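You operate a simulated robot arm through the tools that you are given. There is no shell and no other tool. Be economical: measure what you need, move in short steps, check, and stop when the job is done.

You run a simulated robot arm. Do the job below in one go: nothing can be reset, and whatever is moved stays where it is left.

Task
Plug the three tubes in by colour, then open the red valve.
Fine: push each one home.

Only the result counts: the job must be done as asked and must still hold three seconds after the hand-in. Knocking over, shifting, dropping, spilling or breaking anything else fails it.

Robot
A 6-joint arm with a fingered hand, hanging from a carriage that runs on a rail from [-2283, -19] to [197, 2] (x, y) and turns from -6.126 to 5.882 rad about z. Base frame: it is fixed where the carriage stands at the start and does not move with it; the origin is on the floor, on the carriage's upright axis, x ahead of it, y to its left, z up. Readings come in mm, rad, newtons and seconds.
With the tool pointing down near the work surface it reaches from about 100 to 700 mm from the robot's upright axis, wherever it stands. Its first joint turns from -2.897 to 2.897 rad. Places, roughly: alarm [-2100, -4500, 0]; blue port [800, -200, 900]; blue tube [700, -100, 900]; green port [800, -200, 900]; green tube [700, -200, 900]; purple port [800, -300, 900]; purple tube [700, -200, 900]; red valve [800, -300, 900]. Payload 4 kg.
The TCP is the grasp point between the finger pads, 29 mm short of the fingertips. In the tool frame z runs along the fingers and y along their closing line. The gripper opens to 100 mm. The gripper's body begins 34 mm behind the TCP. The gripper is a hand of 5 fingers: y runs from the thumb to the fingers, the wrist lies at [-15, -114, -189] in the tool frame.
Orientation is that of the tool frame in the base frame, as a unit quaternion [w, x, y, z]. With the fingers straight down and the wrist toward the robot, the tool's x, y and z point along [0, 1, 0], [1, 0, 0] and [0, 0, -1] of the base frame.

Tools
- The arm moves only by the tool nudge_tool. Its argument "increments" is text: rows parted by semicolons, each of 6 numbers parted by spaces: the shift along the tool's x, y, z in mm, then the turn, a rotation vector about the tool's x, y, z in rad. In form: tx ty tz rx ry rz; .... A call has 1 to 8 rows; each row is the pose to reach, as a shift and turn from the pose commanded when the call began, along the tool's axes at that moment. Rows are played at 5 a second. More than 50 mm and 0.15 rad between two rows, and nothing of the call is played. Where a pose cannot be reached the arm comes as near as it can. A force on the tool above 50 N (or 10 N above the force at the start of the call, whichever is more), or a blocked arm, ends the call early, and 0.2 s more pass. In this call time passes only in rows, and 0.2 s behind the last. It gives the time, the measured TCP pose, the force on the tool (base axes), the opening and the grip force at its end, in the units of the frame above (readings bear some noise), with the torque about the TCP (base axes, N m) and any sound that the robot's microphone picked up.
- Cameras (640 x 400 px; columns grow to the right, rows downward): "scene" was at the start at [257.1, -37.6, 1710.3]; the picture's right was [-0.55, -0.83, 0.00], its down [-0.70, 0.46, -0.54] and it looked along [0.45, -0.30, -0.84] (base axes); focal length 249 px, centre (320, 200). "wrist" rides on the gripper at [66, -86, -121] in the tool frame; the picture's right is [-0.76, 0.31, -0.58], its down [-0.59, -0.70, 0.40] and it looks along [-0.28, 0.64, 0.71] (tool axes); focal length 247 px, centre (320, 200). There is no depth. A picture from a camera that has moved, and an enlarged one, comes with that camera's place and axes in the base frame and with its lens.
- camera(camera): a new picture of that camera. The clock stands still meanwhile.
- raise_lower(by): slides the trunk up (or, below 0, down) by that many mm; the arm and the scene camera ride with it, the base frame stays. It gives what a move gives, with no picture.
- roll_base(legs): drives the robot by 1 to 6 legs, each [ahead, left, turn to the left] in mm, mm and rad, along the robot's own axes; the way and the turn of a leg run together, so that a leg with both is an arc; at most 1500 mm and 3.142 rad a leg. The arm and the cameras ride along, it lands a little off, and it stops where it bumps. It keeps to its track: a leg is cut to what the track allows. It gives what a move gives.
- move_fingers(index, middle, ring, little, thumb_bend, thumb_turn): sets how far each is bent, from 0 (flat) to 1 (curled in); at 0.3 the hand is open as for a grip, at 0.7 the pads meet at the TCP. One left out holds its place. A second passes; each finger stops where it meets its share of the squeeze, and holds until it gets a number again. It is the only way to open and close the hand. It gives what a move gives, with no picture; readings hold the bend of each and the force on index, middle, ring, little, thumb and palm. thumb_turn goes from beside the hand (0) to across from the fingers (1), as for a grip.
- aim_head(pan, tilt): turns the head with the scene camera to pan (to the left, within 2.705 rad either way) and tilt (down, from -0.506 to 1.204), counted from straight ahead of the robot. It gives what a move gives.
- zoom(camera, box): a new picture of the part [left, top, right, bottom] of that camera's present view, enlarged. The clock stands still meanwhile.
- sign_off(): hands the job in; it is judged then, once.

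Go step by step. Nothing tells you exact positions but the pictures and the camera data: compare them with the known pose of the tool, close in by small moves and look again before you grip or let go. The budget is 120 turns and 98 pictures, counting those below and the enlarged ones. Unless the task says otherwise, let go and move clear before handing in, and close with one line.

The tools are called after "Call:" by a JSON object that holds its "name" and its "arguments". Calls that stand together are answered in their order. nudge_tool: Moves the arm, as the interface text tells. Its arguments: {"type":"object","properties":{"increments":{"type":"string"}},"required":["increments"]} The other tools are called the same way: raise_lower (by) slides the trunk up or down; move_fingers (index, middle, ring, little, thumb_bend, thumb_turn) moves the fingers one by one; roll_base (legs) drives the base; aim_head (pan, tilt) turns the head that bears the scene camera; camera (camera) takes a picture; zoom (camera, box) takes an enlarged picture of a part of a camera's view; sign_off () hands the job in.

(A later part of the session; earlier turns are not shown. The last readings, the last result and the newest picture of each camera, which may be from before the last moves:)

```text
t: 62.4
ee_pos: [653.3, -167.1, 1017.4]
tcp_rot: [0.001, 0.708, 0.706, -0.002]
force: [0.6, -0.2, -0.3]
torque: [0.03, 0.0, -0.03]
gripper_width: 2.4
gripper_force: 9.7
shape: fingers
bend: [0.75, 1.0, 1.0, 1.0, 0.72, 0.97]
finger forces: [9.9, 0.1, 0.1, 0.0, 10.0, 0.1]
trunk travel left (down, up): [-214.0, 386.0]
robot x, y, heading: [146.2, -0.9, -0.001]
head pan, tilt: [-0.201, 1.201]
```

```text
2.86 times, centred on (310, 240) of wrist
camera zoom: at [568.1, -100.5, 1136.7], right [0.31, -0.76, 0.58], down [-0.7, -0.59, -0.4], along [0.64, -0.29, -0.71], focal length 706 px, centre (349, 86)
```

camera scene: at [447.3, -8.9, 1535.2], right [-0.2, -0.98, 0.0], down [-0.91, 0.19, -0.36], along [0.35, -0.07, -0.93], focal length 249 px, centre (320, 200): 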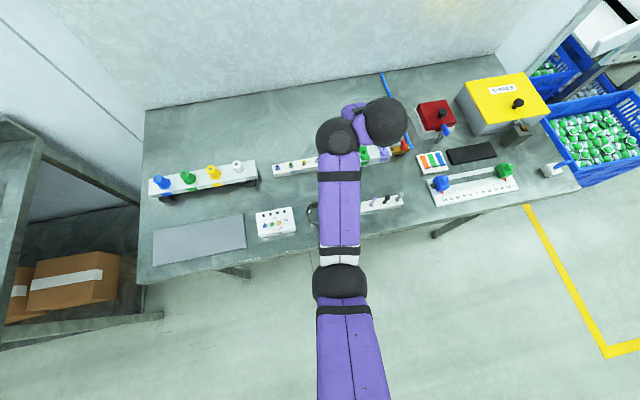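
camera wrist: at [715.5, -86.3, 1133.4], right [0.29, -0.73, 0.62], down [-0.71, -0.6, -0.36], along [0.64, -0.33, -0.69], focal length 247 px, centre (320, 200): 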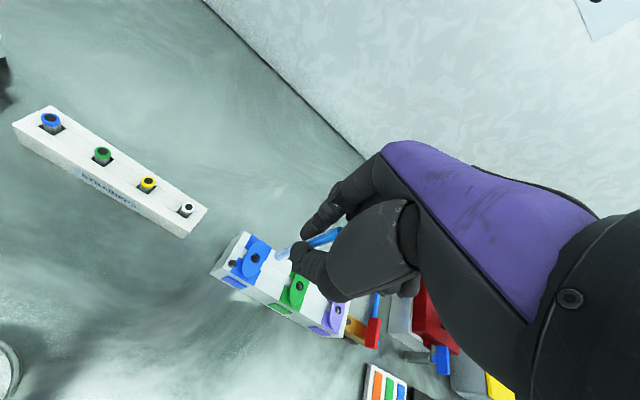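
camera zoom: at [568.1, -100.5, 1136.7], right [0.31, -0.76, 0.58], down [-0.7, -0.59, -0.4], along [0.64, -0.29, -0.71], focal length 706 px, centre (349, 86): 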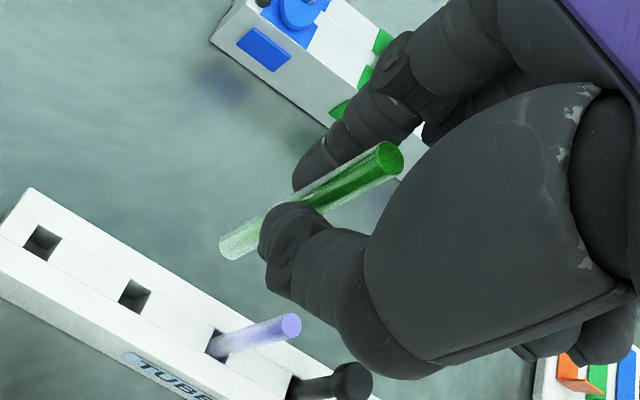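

Green is held, nearly vertical, tube axis ~9.9 mm toward tool +x. Ports from the scene view: x≈813.5, y=-157.4/-217.4/-277.4. Moving over the green port.

Call:
{"name": "roll_base", "arguments": {"legs": [[48, 0, 0]]}}

Call:
{"name": "nudge_tool", "arguments": {"increments": "0 0 -40 0 0.017 0; 0 20 -75 0 0.017 0; -15 55 -75 0 0.017 0; -35 85 -75 0 0.017 0; -50 100 -75 0 0.017 0; -60 111 -75 0 0.017 0"}}

Call:
{"name": "raise_lower", "arguments": {"by": -105}}

Call:
{"name": "zoom", "arguments": {"camera": "wrist", "box": [230, 190, 330, 290]}}

```text
t: 63.3
ee_pos: [699.3, -167.2, 1017.7]
tcp_rot: [0.001, 0.708, 0.707, -0.001]
force: [0.4, -0.1, -0.1]
torque: [0.02, -0.01, 0.0]
gripper_width: 2.4
gripper_force: 10.2
shape: fingers
bend: [0.75, 1.0, 1.0, 1.0, 0.72, 0.97]
finger forces: [9.9, 0.0, 0.0, 0.1, 9.9, 0.1]
trunk travel left (down, up): [-214.0, 386.0]
robot x, y, heading: [192.3, 3.6, 0.0]
head pan, tilt: [-0.201, 1.201]
```

```text
t: 64.7
ee_pos: [808.7, -224.9, 1094.8]
tcp_rot: [-0.008, 0.713, 0.701, 0.009]
force: [13.3, 2.1, -1.2]
torque: [-0.33, 1.59, -1.05]
gripper_width: 2.2
gripper_force: 10.0
shape: fingers
bend: [0.75, 1.0, 1.0, 1.0, 0.72, 0.97]
finger forces: [9.8, 0.0, 0.0, 0.0, 9.9, 0.0]
out of reach, approached as far as the arm can: row 1, 2, 3
trunk travel left (down, up): [-214.0, 386.0]
robot x, y, heading: [193.4, 2.2, 0.0]
head pan, tilt: [-0.201, 1.201]
stopped in row 6: the force on the tool passed its limit at 94 N (the readings are from after the stop); the commanded pose is now the measured one
```

```text
t: 66.1
ee_pos: [808.0, -225.1, 990.3]
tcp_rot: [-0.01, 0.713, 0.701, 0.008]
force: [22.5, 11.1, 4.9]
torque: [-1.1, 3.61, -2.61]
gripper_width: 2.4
gripper_force: 10.0
shape: fingers
bend: [0.75, 1.0, 1.0, 1.0, 0.72, 0.97]
finger forces: [9.9, 0.0, 0.0, 0.0, 10.0, 0.0]
trunk travel left (down, up): [-109.0, 491.0]
robot x, y, heading: [193.0, 3.1, -0.0]
head pan, tilt: [-0.201, 1.201]
```

```text
4.00 times, centred on (280, 240) of wrist
camera zoom: at [724.7, -161.3, 1111.3], right [0.29, -0.78, 0.56], down [-0.71, -0.57, -0.41], along [0.64, -0.28, -0.72], focal length 988 px, centre (480, 40)
```

zoom: 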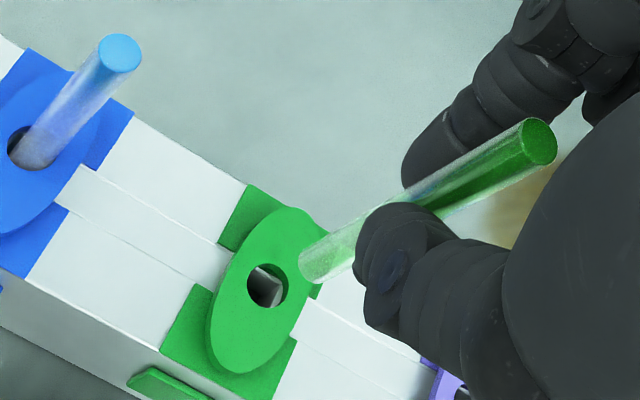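

Residual force suggests the arm is stretched too high relative to the trunk. I'll raise the trunk 60 and bring the arm down 60 in exchange, also correcting the rotation.

Call:
{"name": "raise_lower", "arguments": {"by": 60}}

Call:
{"name": "nudge_tool", "arguments": {"increments": "0 0 30 -0.003 -0.009 -0.017; 0 0 58 -0.003 -0.009 -0.017; -2.5 4.5 58 -0.003 -0.009 -0.017"}}

Call:
{"name": "zoom", "arguments": {"camera": "wrist", "box": [230, 190, 330, 290]}}

```text
t: 67.1
ee_pos: [807.0, -225.7, 1049.7]
tcp_rot: [-0.009, 0.713, 0.701, 0.01]
force: [26.4, 10.7, 2.9]
torque: [-1.24, 3.92, -2.86]
gripper_width: 2.3
gripper_force: 9.8
shape: fingers
bend: [0.75, 1.0, 1.0, 1.0, 0.72, 0.97]
finger forces: [9.8, 0.0, 0.1, 0.0, 10.0, 0.1]
trunk travel left (down, up): [-169.0, 431.0]
robot x, y, heading: [190.8, 0.2, 0.0]
head pan, tilt: [-0.201, 1.201]
```

```text
t: 67.4
ee_pos: [808.6, -225.1, 1046.9]
tcp_rot: [-0.011, 0.716, 0.698, 0.012]
force: [12.0, 1.6, 0.0]
torque: [-0.22, 1.77, -1.02]
gripper_width: 2.2
gripper_force: 10.0
shape: fingers
bend: [0.75, 1.0, 1.0, 1.0, 0.72, 0.97]
finger forces: [9.8, 0.1, 0.0, 0.0, 9.8, 0.0]
trunk travel left (down, up): [-169.0, 431.0]
robot x, y, heading: [194.7, 2.5, 0.002]
head pan, tilt: [-0.201, 1.201]
stopped in row 1: the force on the tool passed its limit at 82 N (the readings are from after the stop); the commanded pose is now the measured one
```

```text
4.00 times, centred on (280, 240) of wrist
camera zoom: at [724.9, -161.0, 1169.4], right [0.29, -0.78, 0.55], down [-0.72, -0.56, -0.42], along [0.64, -0.28, -0.72], focal length 988 px, centre (480, 40)
```

zoom: 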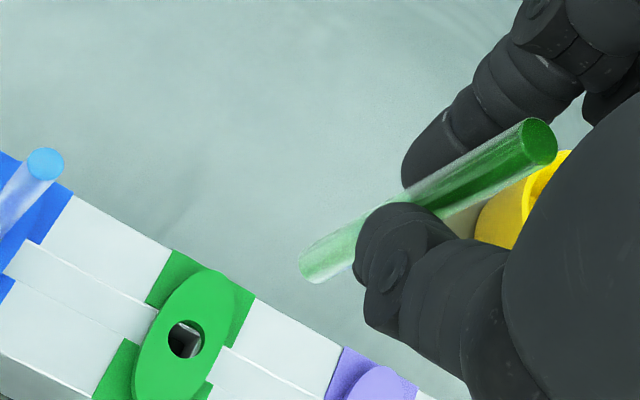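

Moving down is blocked too. Let me look at the arm's configuration.

Call:
{"name": "camera", "arguments": {"camera": "scene"}}

```text
33 pictures are left
camera scene: at [447.6, -8.7, 1431.8], right [-0.2, -0.98, 0.0], down [-0.91, 0.19, -0.36], along [0.35, -0.07, -0.93], focal length 249 px, centre (320, 200)
```

scene: 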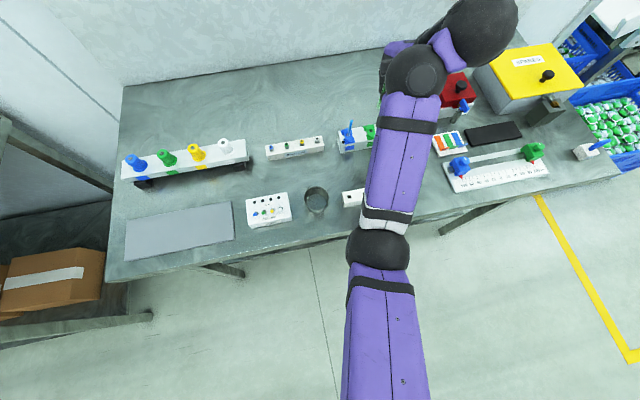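

The arm is nearly straight with the shoulder above, so it needs to come up relative to the trunk (trunk lower). I'll nudge up with rotation correction and see if the strain vanishes.

Call:
{"name": "nudge_tool", "arguments": {"increments": "0 0 -20 -0.004 -0.013 -0.025; 0 0 -45 -0.004 -0.013 -0.025"}}

```text
t: 68.0
ee_pos: [808.5, -224.9, 1092.3]
tcp_rot: [-0.004, 0.705, 0.709, 0.009]
force: [0.1, 0.1, 0.5]
torque: [0.01, 0.02, 0.05]
gripper_width: 2.2
gripper_force: 10.2
shape: fingers
bend: [0.75, 1.0, 1.0, 1.0, 0.72, 0.97]
finger forces: [9.9, 0.0, 0.0, 0.0, 9.9, 0.1]
trunk travel left (down, up): [-169.0, 431.0]
robot x, y, heading: [194.9, 2.9, 0.0]
head pan, tilt: [-0.201, 1.201]
```

Strain gone. Now small position correction, then lower with the trunk.

Call:
{"name": "nudge_tool", "arguments": {"increments": "-2.4 4.4 0 0.007 0 0.006"}}

Call:
{"name": "raise_lower", "arguments": {"by": -115}}

Call:
{"name": "zoom", "arguments": {"camera": "wrist", "box": [240, 200, 320, 280]}}

```text
t: 68.4
ee_pos: [813.7, -227.8, 1093.3]
tcp_rot: [-0.006, 0.708, 0.706, 0.007]
force: [0.2, 0.4, 0.0]
torque: [-0.02, 0.0, 0.01]
gripper_width: 2.3
gripper_force: 10.2
shape: fingers
bend: [0.75, 1.0, 1.0, 1.0, 0.72, 0.97]
finger forces: [9.9, 0.1, 0.0, 0.0, 9.8, 0.0]
trunk travel left (down, up): [-169.0, 431.0]
robot x, y, heading: [193.1, -0.3, -0.001]
head pan, tilt: [-0.201, 1.201]
```

```text
t: 69.8
ee_pos: [813.0, -228.4, 977.7]
tcp_rot: [-0.006, 0.708, 0.706, 0.007]
force: [-0.2, -0.3, 0.5]
torque: [0.03, -0.04, -0.03]
gripper_width: 2.1
gripper_force: 9.6
shape: fingers
bend: [0.75, 1.0, 1.0, 1.0, 0.72, 0.97]
finger forces: [10.0, 0.1, 0.1, 0.1, 9.8, 0.1]
trunk travel left (down, up): [-54.0, 546.0]
robot x, y, heading: [193.4, 2.4, 0.003]
head pan, tilt: [-0.201, 1.201]
```

```text
5.00 times, centred on (280, 240) of wrist
camera zoom: at [728.7, -164.1, 1098.8], right [0.3, -0.77, 0.56], down [-0.71, -0.58, -0.41], along [0.64, -0.27, -0.72], focal length 1235 px, centre (520, 0)
```

zoom: 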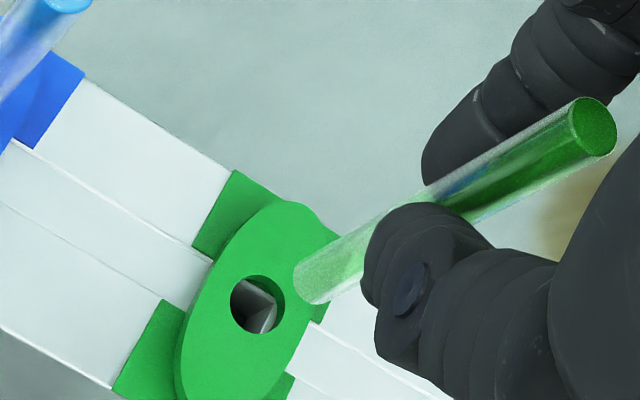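

Slight lateral error (~1.5-2.5 mm). Shift +2.5 in x and lower 16, then compare close to the collar.

Call:
{"name": "nudge_tool", "arguments": {"increments": "0 2.5 0 0 0 0"}}

Call:
{"name": "raise_lower", "arguments": {"by": -18}}

Call:
{"name": "zoom", "arguments": {"camera": "wrist", "box": [250, 220, 310, 280]}}

```text
t: 70.2
ee_pos: [816.1, -227.1, 978.2]
tcp_rot: [-0.007, 0.708, 0.706, 0.007]
force: [0.2, -0.7, 0.2]
torque: [0.01, 0.01, -0.03]
gripper_width: 2.4
gripper_force: 9.8
shape: fingers
bend: [0.75, 1.0, 1.0, 1.0, 0.72, 0.97]
finger forces: [9.9, 0.0, 0.0, 0.0, 9.9, 0.0]
trunk travel left (down, up): [-54.0, 546.0]
robot x, y, heading: [193.5, 4.0, -0.003]
head pan, tilt: [-0.201, 1.201]
```

```text
t: 70.9
ee_pos: [815.3, -227.4, 959.0]
tcp_rot: [-0.006, 0.708, 0.706, 0.007]
force: [-0.6, 0.2, 0.5]
torque: [0.01, 0.03, 0.0]
gripper_width: 2.2
gripper_force: 10.0
shape: fingers
bend: [0.75, 1.0, 1.0, 1.0, 0.72, 0.97]
finger forces: [9.9, 0.0, 0.0, 0.0, 9.9, 0.0]
trunk travel left (down, up): [-36.0, 564.0]
robot x, y, heading: [192.4, 0.0, -0.001]
head pan, tilt: [-0.201, 1.201]
```

```text
6.67 times, centred on (280, 250) of wrist
camera zoom: at [731.2, -163.7, 1080.9], right [0.3, -0.77, 0.56], down [-0.71, -0.58, -0.41], along [0.64, -0.27, -0.72], focal length 1646 px, centre (587, -133)
```

zoom: 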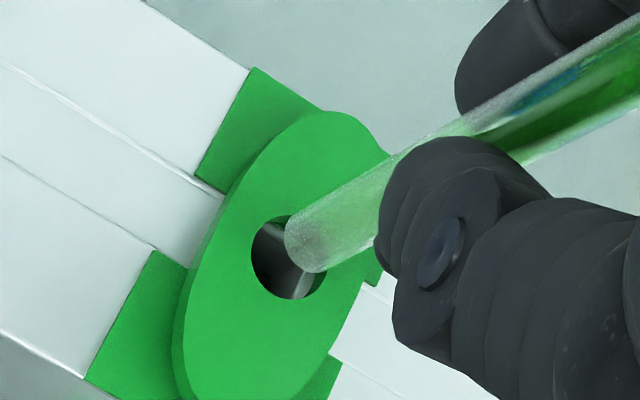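

Aligned within ~0.5 mm after the remaining 5 mm. Lower 8 mm and check.

Call:
{"name": "raise_lower", "arguments": {"by": -8}}

Call:
{"name": "zoom", "arguments": {"camera": "wrist", "box": [250, 220, 310, 280]}}

```text
t: 71.4
ee_pos: [815.2, -226.0, 951.8]
tcp_rot: [-0.007, 0.709, 0.706, 0.007]
force: [-0.9, -0.9, -1.0]
torque: [0.0, -0.01, -0.01]
gripper_width: 2.1
gripper_force: 9.6
shape: fingers
bend: [0.75, 1.0, 1.0, 1.0, 0.72, 0.97]
finger forces: [9.8, 0.1, 0.0, 0.0, 9.9, 0.0]
trunk travel left (down, up): [-28.0, 572.0]
robot x, y, heading: [193.0, 2.8, -0.002]
head pan, tilt: [-0.201, 1.201]
```

```text
6.67 times, centred on (280, 250) of wrist
camera zoom: at [731.1, -163.7, 1073.0], right [0.3, -0.77, 0.56], down [-0.71, -0.58, -0.41], along [0.64, -0.27, -0.72], focal length 1646 px, centre (587, -133)
```

zoom: 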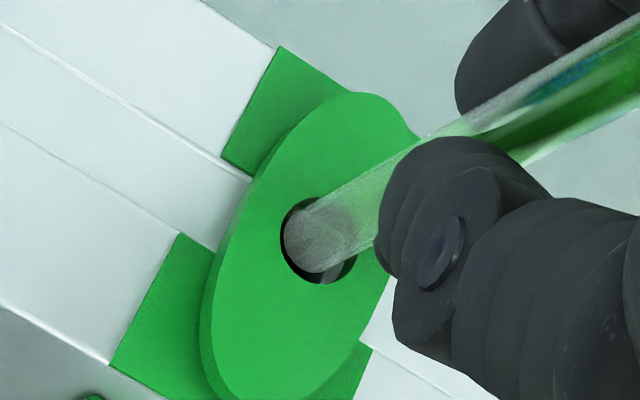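

Tube end is at the hole, slightly left in view. Shift (+0.6, -0.8) and lower 4.

Call:
{"name": "nudge_tool", "arguments": {"increments": "-0.8 0.6 0 0 0 0"}}

Call:
{"name": "raise_lower", "arguments": {"by": -4}}

Call:
{"name": "zoom", "arguments": {"camera": "wrist", "box": [250, 220, 310, 280]}}

```text
t: 71.8
ee_pos: [816.8, -226.3, 951.0]
tcp_rot: [-0.008, 0.708, 0.706, 0.006]
force: [-0.3, -0.2, 0.7]
torque: [0.01, 0.0, 0.04]
gripper_width: 2.0
gripper_force: 10.3
shape: fingers
bend: [0.75, 1.0, 1.0, 1.0, 0.72, 0.97]
finger forces: [9.9, 0.0, 0.1, 0.0, 10.0, 0.0]
trunk travel left (down, up): [-28.0, 572.0]
robot x, y, heading: [194.6, 2.4, -0.005]
head pan, tilt: [-0.201, 1.201]
```

```text
t: 72.4
ee_pos: [815.3, -228.4, 948.0]
tcp_rot: [-0.008, 0.708, 0.706, 0.007]
force: [0.5, -0.3, -0.1]
torque: [-0.03, 0.0, 0.0]
gripper_width: 2.4
gripper_force: 9.6
shape: fingers
bend: [0.75, 1.0, 1.0, 1.0, 0.72, 0.97]
finger forces: [9.9, 0.0, 0.1, 0.0, 10.2, 0.0]
trunk travel left (down, up): [-24.0, 576.0]
robot x, y, heading: [194.2, -0.5, -0.002]
head pan, tilt: [-0.201, 1.201]
```

```text
6.67 times, centred on (280, 250) of wrist
camera zoom: at [732.1, -164.1, 1069.2], right [0.3, -0.77, 0.56], down [-0.71, -0.58, -0.41], along [0.64, -0.27, -0.72], focal length 1646 px, centre (587, -133)
```

zoom: 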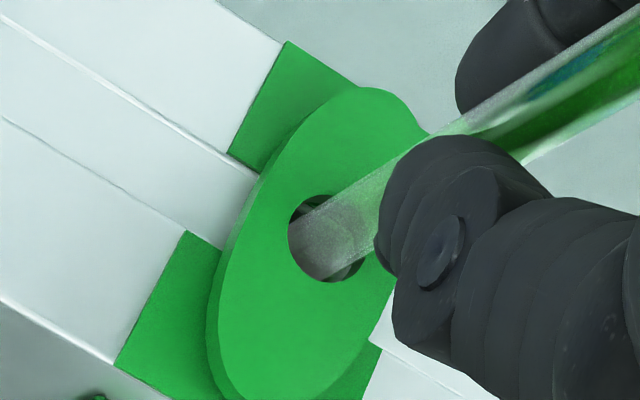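

Entered. Continue lowering in steps.

Call:
{"name": "raise_lower", "arguments": {"by": -6}}

Call:
{"name": "raise_lower", "arguments": {"by": -5}}

Call:
{"name": "raise_lower", "arguments": {"by": -3}}

Call:
{"name": "raise_lower", "arguments": {"by": -3}}

```text
t: 72.9
ee_pos: [817.5, -227.3, 940.6]
tcp_rot: [-0.007, 0.709, 0.705, 0.007]
force: [-0.9, 0.2, -1.3]
torque: [0.03, 0.04, 0.0]
gripper_width: 2.4
gripper_force: 9.7
shape: fingers
bend: [0.75, 1.0, 1.0, 1.0, 0.73, 0.97]
finger forces: [9.7, 0.0, 0.0, 0.0, 10.3, 0.0]
trunk travel left (down, up): [-18.0, 582.0]
robot x, y, heading: [194.4, 0.4, -0.001]
head pan, tilt: [-0.201, 1.201]
```

```text
t: 73.5
ee_pos: [815.9, -228.7, 937.8]
tcp_rot: [-0.006, 0.708, 0.706, 0.006]
force: [-0.8, 0.7, 1.7]
torque: [0.07, 0.03, 0.03]
gripper_width: 2.3
gripper_force: 10.9
shape: fingers
bend: [0.75, 1.0, 1.0, 1.0, 0.73, 0.97]
finger forces: [10.0, 0.0, 0.0, 0.1, 11.2, 0.1]
trunk travel left (down, up): [-13.0, 587.0]
robot x, y, heading: [192.3, -1.6, 0.002]
head pan, tilt: [-0.201, 1.201]
```

```text
t: 74.0
ee_pos: [816.5, -226.9, 935.2]
tcp_rot: [-0.006, 0.708, 0.706, 0.008]
force: [-2.8, 0.0, 8.5]
torque: [0.12, 0.06, 0.04]
gripper_width: 1.9
gripper_force: 11.7
shape: fingers
bend: [0.75, 1.0, 1.0, 1.0, 0.73, 0.97]
finger forces: [10.3, 0.1, 0.0, 0.0, 14.6, 0.0]
trunk travel left (down, up): [-10.0, 590.0]
robot x, y, heading: [192.6, 1.5, 0.0]
head pan, tilt: [-0.201, 1.201]
```

```text
t: 74.5
ee_pos: [816.8, -228.4, 933.9]
tcp_rot: [-0.006, 0.708, 0.706, 0.006]
force: [-5.7, 1.2, 18.7]
torque: [0.17, 0.14, 0.05]
gripper_width: 2.0
gripper_force: 14.3
shape: fingers
bend: [0.75, 1.0, 1.0, 1.0, 0.74, 0.97]
finger forces: [10.2, 0.0, 0.0, 0.0, 19.0, 0.1]
trunk travel left (down, up): [-7.0, 593.0]
robot x, y, heading: [198.7, 0.6, 0.003]
head pan, tilt: [-0.201, 1.201]
```

Force is rising mainly on the thumb — maybe it touches the collar. Looking.

Call:
{"name": "zoom", "arguments": {"camera": "wrist", "box": [250, 190, 340, 280]}}

```text
4.44 times, centred on (295, 235) of wrist
camera zoom: at [732.5, -164.6, 1053.8], right [0.3, -0.77, 0.56], down [-0.7, -0.58, -0.41], along [0.64, -0.27, -0.72], focal length 1098 px, centre (431, 44)
```

zoom: 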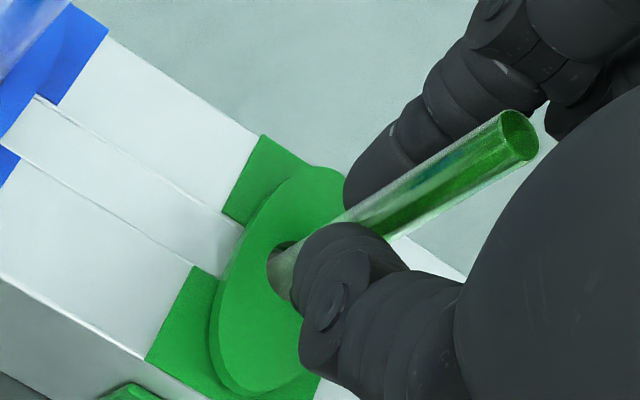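

The tube slipped ~6 mm up in the grip at ~18 N resistance. I'll release, rise, and press from the top with closed fingertips.

Call:
{"name": "raise_lower", "arguments": {"by": 2}}

Call:
{"name": "move_fingers", "arguments": {"index": 0.5, "thumb_bend": 0.5}}

Call:
{"name": "raise_lower", "arguments": {"by": 68}}

Call:
{"name": "move_fingers", "arguments": {"index": 0.74, "thumb_bend": 0.72}}

Call:
{"name": "zoom", "arguments": {"camera": "wrist", "box": [240, 190, 340, 290]}}

```text
t: 75.0
ee_pos: [816.9, -228.0, 932.9]
tcp_rot: [-0.007, 0.708, 0.706, 0.007]
force: [-3.7, -0.6, 15.5]
torque: [0.12, 0.1, 0.08]
gripper_width: 1.8
gripper_force: 13.5
shape: fingers
bend: [0.75, 1.0, 1.0, 1.0, 0.74, 0.97]
finger forces: [10.6, 0.0, 0.0, 0.1, 17.0, 0.0]
trunk travel left (down, up): [-9.0, 591.0]
robot x, y, heading: [195.6, -2.5, -0.0]
head pan, tilt: [-0.201, 1.201]
```

```text
t: 76.0
ee_pos: [816.3, -227.5, 932.3]
tcp_rot: [-0.008, 0.708, 0.706, 0.007]
force: [-0.3, 0.1, -0.6]
torque: [0.02, 0.01, 0.01]
gripper_width: 49.9
gripper_force: 0.1
shape: fingers
bend: [0.5, 1.0, 1.0, 1.0, 0.5, 0.97]
finger forces: [0.0, 0.1, 0.0, 0.1, 0.0, 0.0]
trunk travel left (down, up): [-9.0, 591.0]
robot x, y, heading: [194.9, -0.8, -0.002]
head pan, tilt: [-0.201, 1.201]
```

```text
t: 77.1
ee_pos: [815.2, -228.4, 1001.4]
tcp_rot: [-0.008, 0.708, 0.706, 0.006]
force: [0.0, -0.1, -0.1]
torque: [0.0, -0.02, 0.0]
gripper_width: 49.6
gripper_force: 0.1
shape: fingers
bend: [0.5, 1.0, 1.0, 1.0, 0.5, 0.97]
finger forces: [0.1, 0.1, 0.1, 0.0, 0.1, 0.0]
trunk travel left (down, up): [-77.0, 523.0]
robot x, y, heading: [192.1, 0.7, -0.0]
head pan, tilt: [-0.201, 1.201]
```

```text
t: 78.1
ee_pos: [816.8, -227.1, 1001.2]
tcp_rot: [-0.007, 0.709, 0.705, 0.005]
force: [-0.2, 0.3, -0.3]
torque: [-0.02, -0.01, 0.02]
gripper_width: 0.0
gripper_force: 0.0
shape: fingers
bend: [0.73, 1.0, 1.0, 1.0, 0.71, 0.97]
finger forces: [0.0, 0.0, 0.0, 0.1, 0.0, 0.0]
trunk travel left (down, up): [-77.0, 523.0]
robot x, y, heading: [193.1, 2.5, -0.002]
head pan, tilt: [-0.201, 1.201]
```

```text
4.00 times, centred on (290, 240) of wrist
camera zoom: at [732.1, -164.1, 1122.2], right [0.3, -0.77, 0.56], down [-0.71, -0.58, -0.41], along [0.64, -0.27, -0.72], focal length 988 px, centre (440, 40)
```

zoom: 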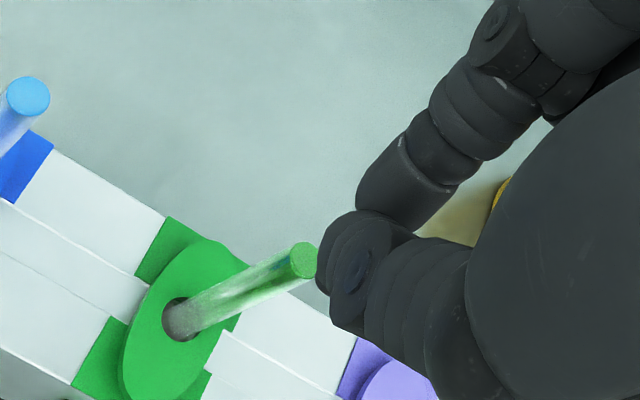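

Green tube stands with ~58 mm exposed. Shift the closed tips over its axis and press with small trunk steps.

Call:
{"name": "nudge_tool", "arguments": {"increments": "-2.2 -1.5 0 0 -0.017 0"}}

Call:
{"name": "raise_lower", "arguments": {"by": -14}}

Call:
{"name": "raise_lower", "arguments": {"by": -4}}

Call:
{"name": "raise_lower", "arguments": {"by": -4}}

Call:
{"name": "zoom", "arguments": {"camera": "wrist", "box": [240, 180, 340, 280]}}

```text
t: 78.5
ee_pos: [815.3, -228.3, 1000.1]
tcp_rot: [-0.001, 0.708, 0.706, 0.0]
force: [0.1, 0.1, 0.0]
torque: [0.01, 0.03, -0.02]
gripper_width: 0.0
gripper_force: 0.1
shape: fingers
bend: [0.73, 1.0, 1.0, 1.0, 0.71, 0.97]
finger forces: [0.0, 0.0, 0.0, 0.0, 0.0, 0.0]
trunk travel left (down, up): [-77.0, 523.0]
robot x, y, heading: [195.9, 1.8, -0.002]
head pan, tilt: [-0.201, 1.201]
```

```text
t: 79.1
ee_pos: [814.6, -229.6, 986.3]
tcp_rot: [-0.001, 0.708, 0.706, 0.001]
force: [-0.3, -0.3, -0.3]
torque: [-0.03, 0.01, 0.01]
gripper_width: 0.1
gripper_force: 0.0
shape: fingers
bend: [0.73, 1.0, 1.0, 1.0, 0.71, 0.97]
finger forces: [0.0, 0.0, 0.1, 0.0, 0.0, 0.1]
trunk travel left (down, up): [-63.0, 537.0]
robot x, y, heading: [197.4, -0.6, -0.002]
head pan, tilt: [-0.201, 1.201]
```

```text
t: 79.6
ee_pos: [814.3, -228.4, 983.4]
tcp_rot: [-0.001, 0.708, 0.706, 0.001]
force: [0.6, -0.4, -0.3]
torque: [-0.01, -0.02, 0.0]
gripper_width: 0.1
gripper_force: 0.0
shape: fingers
bend: [0.73, 1.0, 1.0, 1.0, 0.71, 0.97]
finger forces: [0.0, 0.0, 0.2, 0.0, 0.1, 0.0]
trunk travel left (down, up): [-59.0, 541.0]
robot x, y, heading: [190.2, 2.8, -0.003]
head pan, tilt: [-0.201, 1.201]
```

```text
t: 80.2
ee_pos: [815.3, -230.7, 977.8]
tcp_rot: [0.0, 0.708, 0.706, 0.0]
force: [0.3, -0.5, -0.2]
torque: [-0.02, -0.01, 0.0]
gripper_width: 0.1
gripper_force: 0.0
shape: fingers
bend: [0.73, 1.0, 1.0, 1.0, 0.71, 0.97]
finger forces: [0.0, 0.0, 0.0, 0.0, 0.1, 0.0]
trunk travel left (down, up): [-55.0, 545.0]
robot x, y, heading: [192.5, -0.3, -0.0]
head pan, tilt: [-0.201, 1.201]
```

```text
4.00 times, centred on (290, 230) of wrist
camera zoom: at [730.9, -164.1, 1098.6], right [0.3, -0.76, 0.57], down [-0.71, -0.59, -0.4], along [0.64, -0.28, -0.71], focal length 988 px, centre (440, 80)
```

zoom: 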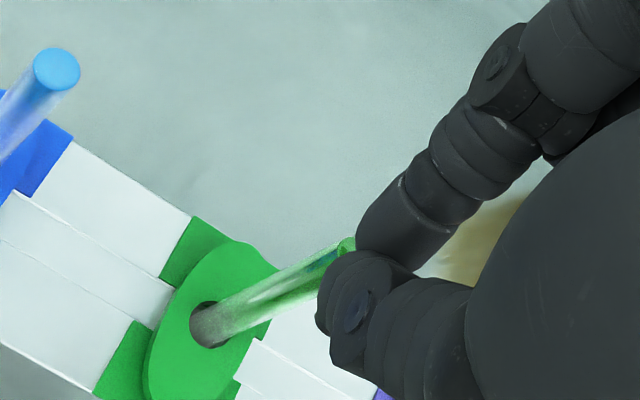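

Tips just above the tube top. Continue pressing in small steps.

Call:
{"name": "raise_lower", "arguments": {"by": -4}}

Call:
{"name": "raise_lower", "arguments": {"by": -4}}

Call:
{"name": "raise_lower", "arguments": {"by": -4}}

Call:
{"name": "raise_lower", "arguments": {"by": -4}}

Call:
{"name": "zoom", "arguments": {"camera": "wrist", "box": [240, 180, 340, 280]}}

```text
t: 80.7
ee_pos: [814.8, -229.5, 973.7]
tcp_rot: [0.0, 0.708, 0.706, 0.001]
force: [0.1, 0.7, 0.7]
torque: [-0.01, 0.0, 0.01]
gripper_width: 0.0
gripper_force: 0.1
shape: fingers
bend: [0.73, 1.0, 1.0, 1.0, 0.71, 0.97]
finger forces: [0.1, 0.0, 0.0, 0.0, 0.1, 0.0]
trunk travel left (down, up): [-51.0, 549.0]
robot x, y, heading: [195.4, -1.2, 0.001]
head pan, tilt: [-0.201, 1.201]
```

```text
t: 81.2
ee_pos: [816.4, -230.7, 973.8]
tcp_rot: [0.001, 0.708, 0.706, 0.001]
force: [1.2, 0.0, 12.9]
torque: [0.09, -0.11, 0.0]
gripper_width: 0.0
gripper_force: 7.5
shape: fingers
bend: [0.74, 1.0, 1.0, 1.0, 0.71, 0.97]
finger forces: [15.7, 0.1, 0.1, 0.1, 0.0, 0.0]
trunk travel left (down, up): [-47.0, 553.0]
robot x, y, heading: [197.0, 3.7, 0.003]
head pan, tilt: [-0.201, 1.201]
```

```text
t: 81.8
ee_pos: [819.3, -230.7, 969.8]
tcp_rot: [0.003, 0.709, 0.706, 0.003]
force: [4.4, 1.0, 32.9]
torque: [0.29, -0.14, -0.04]
gripper_width: 0.0
gripper_force: 17.6
shape: fingers
bend: [0.74, 1.0, 1.0, 1.0, 0.68, 0.97]
finger forces: [34.8, 0.0, 0.0, 0.1, 0.1, 0.0]
trunk travel left (down, up): [-43.0, 557.0]
robot x, y, heading: [197.4, 5.8, -0.001]
head pan, tilt: [-0.201, 1.201]
```

```text
t: 82.3
ee_pos: [820.9, -230.5, 971.4]
tcp_rot: [0.006, 0.708, 0.706, 0.004]
force: [5.8, 2.7, 45.7]
torque: [0.46, -0.06, -0.05]
gripper_width: 0.0
gripper_force: 25.9
shape: fingers
bend: [0.75, 1.0, 1.0, 1.0, 0.68, 0.97]
finger forces: [43.8, 0.0, 0.1, 0.0, 7.6, 0.0]
trunk travel left (down, up): [-39.0, 561.0]
robot x, y, heading: [195.7, -0.4, 0.003]
head pan, tilt: [-0.201, 1.201]
```

```text
4.00 times, centred on (290, 230) of wrist
camera zoom: at [735.0, -164.4, 1089.5], right [0.3, -0.76, 0.58], down [-0.7, -0.59, -0.41], along [0.65, -0.29, -0.7], focal length 988 px, centre (440, 80)
```

zoom: 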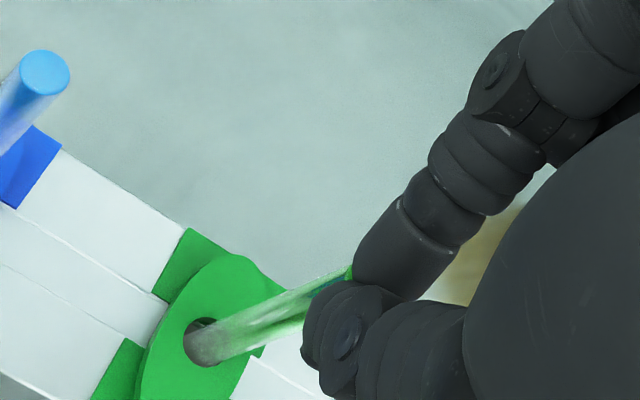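

Index pressed ~45 N on the tube with no further travel; both tubes now stop at the same height, so green is home. Next purple: raise, roll back, and move over the purple tube.

Call:
{"name": "raise_lower", "arguments": {"by": 160}}

Call:
{"name": "roll_base", "arguments": {"legs": [[-48, 0, 0]]}}

Call:
{"name": "move_fingers", "arguments": {"index": 0.5, "thumb_bend": 0.5}}

Call:
{"name": "nudge_tool", "arguments": {"increments": "0 -30 25 0 0 0; 8 -55 55 0 0 0; 16 -80 85 0 0 0; 24 -100 110 0 0 0; 27 -116 130 0 0 0"}}

Call:
{"name": "zoom", "arguments": {"camera": "wrist", "box": [200, 180, 360, 340]}}

```text
t: 84.1
ee_pos: [814.8, -230.3, 1122.0]
tcp_rot: [-0.001, 0.708, 0.706, 0.0]
force: [-0.2, -0.7, -0.8]
torque: [-0.02, 0.01, -0.02]
gripper_width: 0.0
gripper_force: 0.2
shape: fingers
bend: [0.74, 1.0, 1.0, 1.0, 0.69, 0.97]
finger forces: [0.1, 0.0, 0.0, 0.0, 0.0, 0.0]
trunk travel left (down, up): [-199.0, 401.0]
robot x, y, heading: [197.0, 2.4, -0.001]
head pan, tilt: [-0.201, 1.201]
```

```text
t: 85.0
ee_pos: [766.2, -230.7, 1122.7]
tcp_rot: [-0.002, 0.709, 0.706, 0.001]
force: [-0.6, 0.2, -0.5]
torque: [-0.02, 0.0, 0.03]
gripper_width: 0.0
gripper_force: 0.0
shape: fingers
bend: [0.74, 1.0, 1.0, 1.0, 0.69, 0.97]
finger forces: [0.1, 0.0, 0.0, 0.0, 0.0, 0.0]
trunk travel left (down, up): [-199.0, 401.0]
robot x, y, heading: [147.1, 1.7, -0.005]
head pan, tilt: [-0.201, 1.201]
```

```text
t: 86.0
ee_pos: [767.2, -230.3, 1122.3]
tcp_rot: [0.0, 0.708, 0.706, 0.001]
force: [0.9, 1.0, 0.0]
torque: [-0.05, -0.01, 0.04]
gripper_width: 50.0
gripper_force: 0.1
shape: fingers
bend: [0.5, 1.0, 1.0, 1.0, 0.5, 0.97]
finger forces: [0.0, 0.1, 0.1, 0.1, 0.0, 0.0]
trunk travel left (down, up): [-199.0, 401.0]
robot x, y, heading: [148.8, 0.1, -0.003]
head pan, tilt: [-0.201, 1.201]
```

```text
t: 87.2
ee_pos: [649.1, -204.1, 991.3]
tcp_rot: [-0.003, 0.709, 0.705, 0.001]
force: [10.3, 13.9, 13.9]
torque: [-0.93, 2.86, -2.14]
gripper_width: 49.8
gripper_force: 0.1
shape: fingers
bend: [0.5, 1.0, 1.0, 1.0, 0.5, 0.98]
finger forces: [0.1, 0.1, 0.1, 0.0, 0.0, 0.0]
trunk travel left (down, up): [-199.0, 401.0]
robot x, y, heading: [147.7, 4.5, -0.004]
head pan, tilt: [-0.201, 1.201]
```

```text
2.50 times, centred on (280, 260) of wrist
camera zoom: at [565.7, -138.8, 1111.4], right [0.3, -0.76, 0.57], down [-0.71, -0.58, -0.4], along [0.64, -0.28, -0.71], focal length 617 px, centre (420, 50)
```

zoom: 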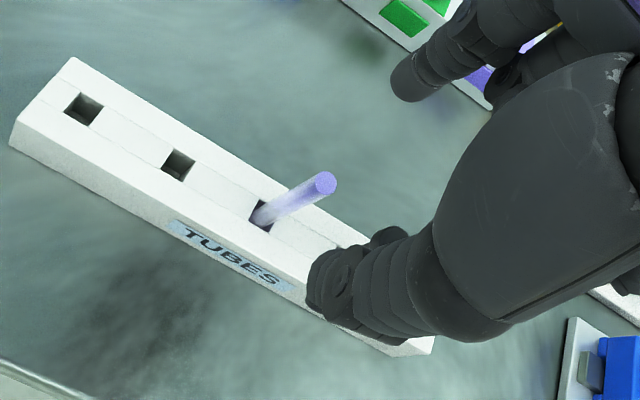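

Slight arm strain again; ease up 20 mm (trunk will compensate) and centre on the purple tube at (654, -197.5).

Call:
{"name": "nudge_tool", "arguments": {"increments": "0.3 3.4 -20 0 0 0"}}

Call:
{"name": "raise_lower", "arguments": {"by": -60}}

Call:
{"name": "zoom", "arguments": {"camera": "wrist", "box": [230, 170, 370, 310]}}

```text
t: 87.6
ee_pos: [652.7, -203.3, 1009.6]
tcp_rot: [0.001, 0.709, 0.705, 0.0]
force: [0.5, 0.0, -0.5]
torque: [0.0, 0.04, -0.02]
gripper_width: 50.0
gripper_force: 0.0
shape: fingers
bend: [0.5, 1.0, 1.0, 1.0, 0.5, 0.98]
finger forces: [0.1, 0.0, 0.0, 0.0, 0.0, 0.0]
trunk travel left (down, up): [-199.0, 401.0]
robot x, y, heading: [147.1, 0.1, -0.0]
head pan, tilt: [-0.201, 1.201]
```

```text
t: 88.6
ee_pos: [652.3, -204.0, 951.3]
tcp_rot: [-0.001, 0.709, 0.705, 0.001]
force: [-0.5, 0.5, 0.6]
torque: [0.0, 0.03, -0.01]
gripper_width: 49.6
gripper_force: 0.1
shape: fingers
bend: [0.5, 1.0, 1.0, 1.0, 0.5, 0.98]
finger forces: [0.1, 0.0, 0.0, 0.0, 0.1, 0.0]
trunk travel left (down, up): [-139.0, 461.0]
robot x, y, heading: [142.4, -0.9, -0.001]
head pan, tilt: [-0.201, 1.201]
```

```text
2.86 times, centred on (300, 240) of wrist
camera zoom: at [569.2, -137.9, 1071.2], right [0.3, -0.76, 0.58], down [-0.71, -0.58, -0.4], along [0.64, -0.29, -0.71], focal length 706 px, centre (377, 86)
```

zoom: 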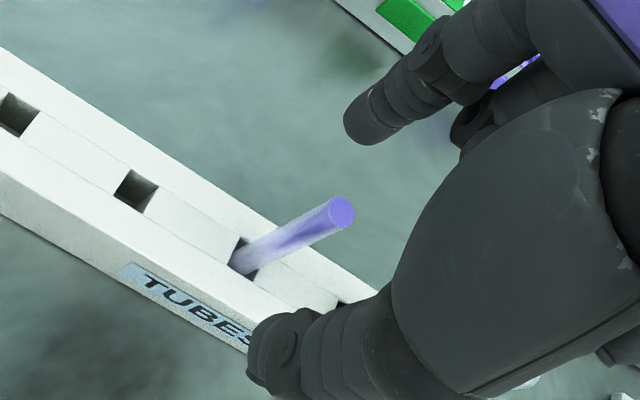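

Shift 1.5 mm and grip slightly higher on the tube this time (TCP ≈ 930).

Call:
{"name": "nudge_tool", "arguments": {"increments": "-1.6 0.5 0 0 0 0"}}

Call:
{"name": "raise_lower", "arguments": {"by": -21}}

Call:
{"name": "move_fingers", "arguments": {"index": 0.72, "thumb_bend": 0.72}}

Call:
{"name": "move_fingers", "arguments": {"index": 0.8, "thumb_bend": 0.8}}

```text
t: 89.0
ee_pos: [652.7, -206.2, 950.9]
tcp_rot: [-0.001, 0.709, 0.705, 0.001]
force: [-0.2, -1.0, -0.3]
torque: [0.0, 0.0, 0.0]
gripper_width: 49.7
gripper_force: 0.0
shape: fingers
bend: [0.5, 1.0, 1.0, 1.0, 0.5, 0.98]
finger forces: [0.0, 0.0, 0.0, 0.0, 0.1, 0.1]
trunk travel left (down, up): [-139.0, 461.0]
robot x, y, heading: [148.1, 2.3, -0.007]
head pan, tilt: [-0.201, 1.201]
```

```text
t: 89.7
ee_pos: [653.3, -204.9, 929.8]
tcp_rot: [-0.001, 0.709, 0.705, 0.001]
force: [-0.1, 0.1, -0.1]
torque: [0.02, -0.02, 0.0]
gripper_width: 49.8
gripper_force: 0.0
shape: fingers
bend: [0.5, 1.0, 1.0, 1.0, 0.5, 0.98]
finger forces: [0.0, 0.0, 0.0, 0.1, 0.0, 0.0]
trunk travel left (down, up): [-118.0, 482.0]
robot x, y, heading: [150.7, 0.6, 0.001]
head pan, tilt: [-0.201, 1.201]
```

```text
t: 90.7
ee_pos: [653.5, -204.5, 928.2]
tcp_rot: [-0.001, 0.709, 0.705, 0.0]
force: [-0.1, 0.0, -0.2]
torque: [0.0, -0.02, -0.06]
gripper_width: 4.1
gripper_force: 3.6
shape: fingers
bend: [0.71, 1.0, 1.0, 1.0, 0.69, 0.97]
finger forces: [3.1, 0.1, 0.0, 0.0, 3.2, 0.1]
trunk travel left (down, up): [-118.0, 482.0]
robot x, y, heading: [145.3, -1.3, -0.001]
head pan, tilt: [-0.201, 1.201]
```

```text
t: 91.7
ee_pos: [652.9, -206.0, 928.0]
tcp_rot: [0.0, 0.709, 0.705, 0.001]
force: [-0.3, 0.1, 1.0]
torque: [0.0, 0.0, -0.03]
gripper_width: 2.2
gripper_force: 9.4
shape: fingers
bend: [0.75, 1.0, 1.0, 1.0, 0.72, 0.97]
finger forces: [9.5, 0.0, 0.0, 0.0, 9.8, 0.1]
trunk travel left (down, up): [-118.0, 482.0]
robot x, y, heading: [146.9, 5.0, 0.001]
head pan, tilt: [-0.201, 1.201]
```

Purple gripped. Lift, roll ahead and to the right end of the track, then swing out with a -0.4 rad yaw so that the wrist stays closer to the robot.

Call:
{"name": "raise_lower", "arguments": {"by": 100}}

Call:
{"name": "roll_base", "arguments": {"legs": [[50, -19, 0]]}}

Call:
{"name": "nudge_tool", "arguments": {"increments": "-10 22 -20 0 0 0.06; -20 45 -45 0 0 0.12; -30 65 -70 0 0 0.19; -42 85 -95 0 0 0.26; -52 100 -120 0 0 0.33; -61 110 -130 0 0 0.4"}}

Call:
{"name": "zoom", "arguments": {"camera": "wrist", "box": [220, 170, 360, 310]}}

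```text
t: 93.0
ee_pos: [653.3, -204.3, 1030.0]
tcp_rot: [-0.001, 0.709, 0.706, 0.002]
force: [0.2, -0.1, 0.3]
torque: [-0.05, -0.04, 0.02]
gripper_width: 2.3
gripper_force: 9.0
shape: fingers
bend: [0.75, 1.0, 1.0, 1.0, 0.72, 0.97]
finger forces: [9.6, 0.1, 0.1, 0.1, 9.8, 0.0]
trunk travel left (down, up): [-218.0, 382.0]
robot x, y, heading: [146.5, -1.0, -0.002]
head pan, tilt: [-0.201, 1.201]
```

```text
t: 94.0
ee_pos: [699.3, -205.5, 1029.4]
tcp_rot: [0.0, 0.71, 0.704, 0.001]
force: [-0.5, 0.5, -0.1]
torque: [-0.02, -0.04, 0.03]
gripper_width: 1.9
gripper_force: 9.6
shape: fingers
bend: [0.75, 1.0, 1.0, 1.0, 0.72, 0.97]
finger forces: [9.5, 0.0, 0.0, 0.0, 9.7, 0.0]
trunk travel left (down, up): [-218.0, 382.0]
robot x, y, heading: [196.0, 2.8, -0.003]
head pan, tilt: [-0.201, 1.201]
```

```text
t: 95.4
ee_pos: [809.2, -266.5, 1160.7]
tcp_rot: [-0.001, 0.836, 0.549, 0.001]
force: [0.3, -0.5, 0.6]
torque: [0.02, -0.01, 0.02]
gripper_width: 2.2
gripper_force: 9.2
shape: fingers
bend: [0.75, 1.0, 1.0, 1.0, 0.72, 0.97]
finger forces: [9.3, 0.1, 0.0, 0.0, 9.7, 0.0]
trunk travel left (down, up): [-218.0, 382.0]
robot x, y, heading: [190.4, 3.6, -0.006]
head pan, tilt: [-0.201, 1.201]
```

```text
2.86 times, centred on (290, 240) of wrist
camera zoom: at [757.6, -173.5, 1281.3], right [-0.02, -0.82, 0.58], down [-0.88, -0.26, -0.4], along [0.48, -0.51, -0.71], focal length 706 px, centre (406, 86)
```

zoom: 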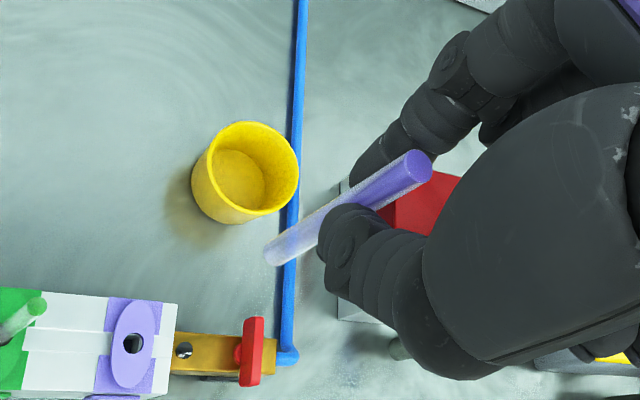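

No strain. Tube tilt ~0.03 rad; I'll correct it, shift over the purple port and lower slightly with the arm.

Call:
{"name": "nudge_tool", "arguments": {"increments": "-9 5 4 0 0.032 0; -17.8 10.5 8 0 0.032 0; -17.8 10.5 16 0 0.032 0"}}

Call:
{"name": "raise_lower", "arguments": {"by": -155}}

Call:
{"name": "zoom", "arguments": {"camera": "wrist", "box": [230, 190, 330, 290]}}

```text
t: 96.2
ee_pos: [813.3, -288.7, 1144.1]
tcp_rot: [-0.008, 0.835, 0.55, 0.014]
force: [0.5, 0.1, 0.6]
torque: [0.01, 0.0, 0.0]
gripper_width: 2.2
gripper_force: 9.1
shape: fingers
bend: [0.75, 1.0, 1.0, 1.0, 0.72, 0.97]
finger forces: [9.3, 0.0, 0.1, 0.1, 9.7, 0.1]
trunk travel left (down, up): [-218.0, 382.0]
robot x, y, heading: [192.9, 3.1, -0.003]
head pan, tilt: [-0.201, 1.201]
```

```text
t: 98.0
ee_pos: [811.6, -287.4, 989.5]
tcp_rot: [-0.009, 0.835, 0.55, 0.014]
force: [0.7, 1.1, 0.0]
torque: [0.01, -0.01, 0.0]
gripper_width: 2.1
gripper_force: 9.1
shape: fingers
bend: [0.75, 1.0, 1.0, 1.0, 0.72, 0.97]
finger forces: [9.4, 0.1, 0.0, 0.0, 9.7, 0.0]
trunk travel left (down, up): [-63.0, 537.0]
robot x, y, heading: [197.3, -0.7, -0.001]
head pan, tilt: [-0.201, 1.201]
```

```text
4.00 times, centred on (280, 240) of wrist
camera zoom: at [759.4, -197.4, 1111.6], right [-0.03, -0.83, 0.55], down [-0.87, -0.25, -0.42], along [0.49, -0.49, -0.72], focal length 988 px, centre (480, 40)
```

zoom: 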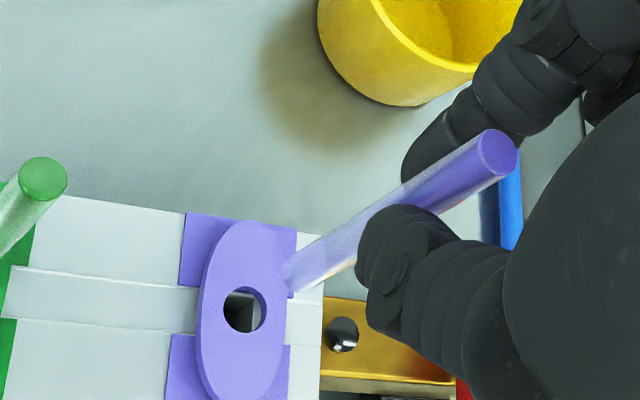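

Predicted landing is within ~1.5 mm. Shift -1.3 in x, lower 20.

Call:
{"name": "nudge_tool", "arguments": {"increments": "-0.2 -1.3 0 0 0 0"}}

Call:
{"name": "raise_lower", "arguments": {"by": -20}}

Call:
{"name": "zoom", "arguments": {"camera": "wrist", "box": [250, 220, 310, 280]}}

```text
t: 98.4
ee_pos: [809.9, -287.8, 988.7]
tcp_rot: [-0.009, 0.836, 0.549, 0.014]
force: [-0.5, -1.4, -0.5]
torque: [0.0, -0.04, 0.02]
gripper_width: 2.2
gripper_force: 9.4
shape: fingers
bend: [0.75, 1.0, 1.0, 1.0, 0.72, 0.97]
finger forces: [9.5, 0.1, 0.0, 0.1, 9.7, 0.0]
trunk travel left (down, up): [-63.0, 537.0]
robot x, y, heading: [192.1, 5.4, -0.007]
head pan, tilt: [-0.201, 1.201]
```

```text
t: 99.0
ee_pos: [811.0, -287.4, 968.6]
tcp_rot: [-0.009, 0.835, 0.55, 0.014]
force: [0.5, 0.3, 0.5]
torque: [0.0, -0.01, -0.01]
gripper_width: 2.2
gripper_force: 9.7
shape: fingers
bend: [0.75, 1.0, 1.0, 1.0, 0.72, 0.97]
finger forces: [9.5, 0.0, 0.0, 0.0, 9.7, 0.1]
trunk travel left (down, up): [-43.0, 557.0]
robot x, y, heading: [199.0, 3.0, -0.009]
head pan, tilt: [-0.201, 1.201]
```

```text
6.67 times, centred on (280, 250) of wrist
camera zoom: at [757.9, -197.0, 1090.9], right [-0.03, -0.83, 0.55], down [-0.87, -0.25, -0.42], along [0.49, -0.49, -0.72], focal length 1646 px, centre (587, -133)
```

zoom: 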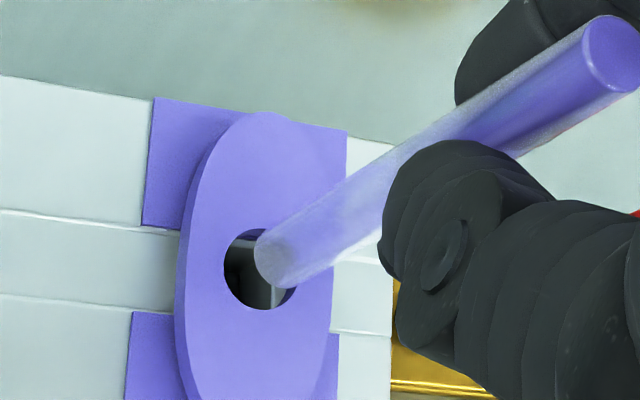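

Perfectly lined up. Lower 8 mm and check entry.

Call:
{"name": "raise_lower", "arguments": {"by": -8}}

Call:
{"name": "zoom", "arguments": {"camera": "wrist", "box": [250, 220, 310, 280]}}

```text
t: 99.6
ee_pos: [811.3, -287.1, 961.6]
tcp_rot: [-0.009, 0.835, 0.55, 0.014]
force: [-0.2, -0.7, 0.7]
torque: [-0.01, -0.02, 0.01]
gripper_width: 2.3
gripper_force: 9.3
shape: fingers
bend: [0.75, 1.0, 1.0, 1.0, 0.72, 0.97]
finger forces: [9.4, 0.1, 0.0, 0.1, 9.8, 0.1]
trunk travel left (down, up): [-35.0, 565.0]
robot x, y, heading: [191.7, 1.7, -0.007]
head pan, tilt: [-0.201, 1.201]
```

```text
6.67 times, centred on (280, 250) of wrist
camera zoom: at [757.9, -197.0, 1082.9], right [-0.03, -0.83, 0.55], down [-0.87, -0.25, -0.42], along [0.49, -0.49, -0.72], focal length 1646 px, centre (587, -133)
```

zoom: 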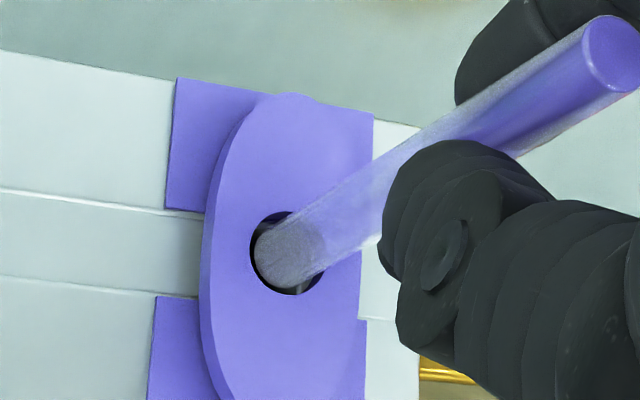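

Tube end within the hole outline; nudge 0.6 mm and continue.

Call:
{"name": "nudge_tool", "arguments": {"increments": "-0.5 0.4 0 0 0 0"}}

Call:
{"name": "raise_lower", "arguments": {"by": -5}}

Call:
{"name": "zoom", "arguments": {"camera": "wrist", "box": [250, 220, 310, 280]}}

```text
t: 100.0
ee_pos: [810.2, -288.4, 961.0]
tcp_rot: [-0.009, 0.835, 0.55, 0.014]
force: [0.5, 0.1, 0.1]
torque: [-0.03, 0.01, 0.01]
gripper_width: 1.9
gripper_force: 9.7
shape: fingers
bend: [0.75, 1.0, 1.0, 1.0, 0.72, 0.97]
finger forces: [9.4, 0.1, 0.0, 0.0, 9.6, 0.0]
trunk travel left (down, up): [-35.0, 565.0]
robot x, y, heading: [194.7, 2.4, -0.0]
head pan, tilt: [-0.201, 1.201]
```

```text
t: 100.5
ee_pos: [811.5, -288.8, 955.1]
tcp_rot: [-0.009, 0.835, 0.55, 0.015]
force: [0.1, 0.4, 0.4]
torque: [-0.01, -0.01, -0.02]
gripper_width: 2.2
gripper_force: 9.1
shape: fingers
bend: [0.75, 1.0, 1.0, 1.0, 0.72, 0.97]
finger forces: [9.3, 0.2, 0.1, 0.0, 9.7, 0.1]
trunk travel left (down, up): [-30.0, 570.0]
robot x, y, heading: [192.9, 2.8, -0.004]
head pan, tilt: [-0.201, 1.201]
```

```text
6.67 times, centred on (280, 250) of wrist
camera zoom: at [758.2, -198.0, 1077.9], right [-0.03, -0.83, 0.55], down [-0.87, -0.25, -0.42], along [0.49, -0.49, -0.72], focal length 1646 px, centre (587, -133)
```

zoom: 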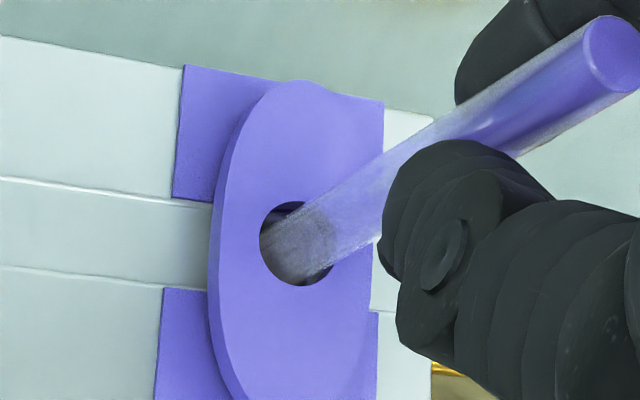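

Entered. Continue down until resistance.

Call:
{"name": "raise_lower", "arguments": {"by": -6}}

Call:
{"name": "raise_lower", "arguments": {"by": -4}}

Call:
{"name": "raise_lower", "arguments": {"by": -3}}

Call:
{"name": "raise_lower", "arguments": {"by": -3}}

```text
t: 101.1
ee_pos: [811.2, -288.8, 949.0]
tcp_rot: [-0.01, 0.835, 0.55, 0.014]
force: [0.0, -0.1, 0.4]
torque: [0.02, 0.02, 0.02]
gripper_width: 2.1
gripper_force: 9.4
shape: fingers
bend: [0.75, 1.0, 1.0, 1.0, 0.72, 0.97]
finger forces: [9.3, 0.0, 0.0, 0.0, 9.7, 0.0]
trunk travel left (down, up): [-24.0, 576.0]
robot x, y, heading: [197.5, -3.6, -0.001]
head pan, tilt: [-0.201, 1.201]
```

```text
t: 101.6
ee_pos: [811.3, -287.9, 945.3]
tcp_rot: [-0.01, 0.835, 0.55, 0.013]
force: [-0.4, 0.5, 2.4]
torque: [0.02, -0.01, -0.02]
gripper_width: 1.9
gripper_force: 10.2
shape: fingers
bend: [0.75, 1.0, 1.0, 1.0, 0.72, 0.97]
finger forces: [9.6, 0.1, 0.0, 0.0, 10.1, 0.0]
trunk travel left (down, up): [-20.0, 580.0]
robot x, y, heading: [194.2, 1.5, -0.004]
head pan, tilt: [-0.201, 1.201]
```

```text
t: 102.2
ee_pos: [811.8, -288.6, 942.8]
tcp_rot: [-0.009, 0.835, 0.55, 0.014]
force: [-0.3, 0.0, 2.0]
torque: [0.06, -0.01, 0.01]
gripper_width: 1.8
gripper_force: 10.0
shape: fingers
bend: [0.75, 1.0, 1.0, 1.0, 0.72, 0.97]
finger forces: [9.7, 0.0, 0.0, 0.1, 10.6, 0.0]
trunk travel left (down, up): [-17.0, 583.0]
robot x, y, heading: [194.1, 2.4, -0.006]
head pan, tilt: [-0.201, 1.201]
```

```text
t: 102.7
ee_pos: [811.3, -287.6, 941.3]
tcp_rot: [-0.007, 0.835, 0.55, 0.016]
force: [-2.7, 0.5, 11.9]
torque: [0.11, 0.02, 0.05]
gripper_width: 1.5
gripper_force: 11.8
shape: fingers
bend: [0.75, 1.0, 1.0, 1.0, 0.73, 0.97]
finger forces: [10.1, 0.0, 0.0, 0.0, 14.0, 0.0]
trunk travel left (down, up): [-14.0, 586.0]
robot x, y, heading: [191.5, 2.3, -0.002]
head pan, tilt: [-0.201, 1.201]
```

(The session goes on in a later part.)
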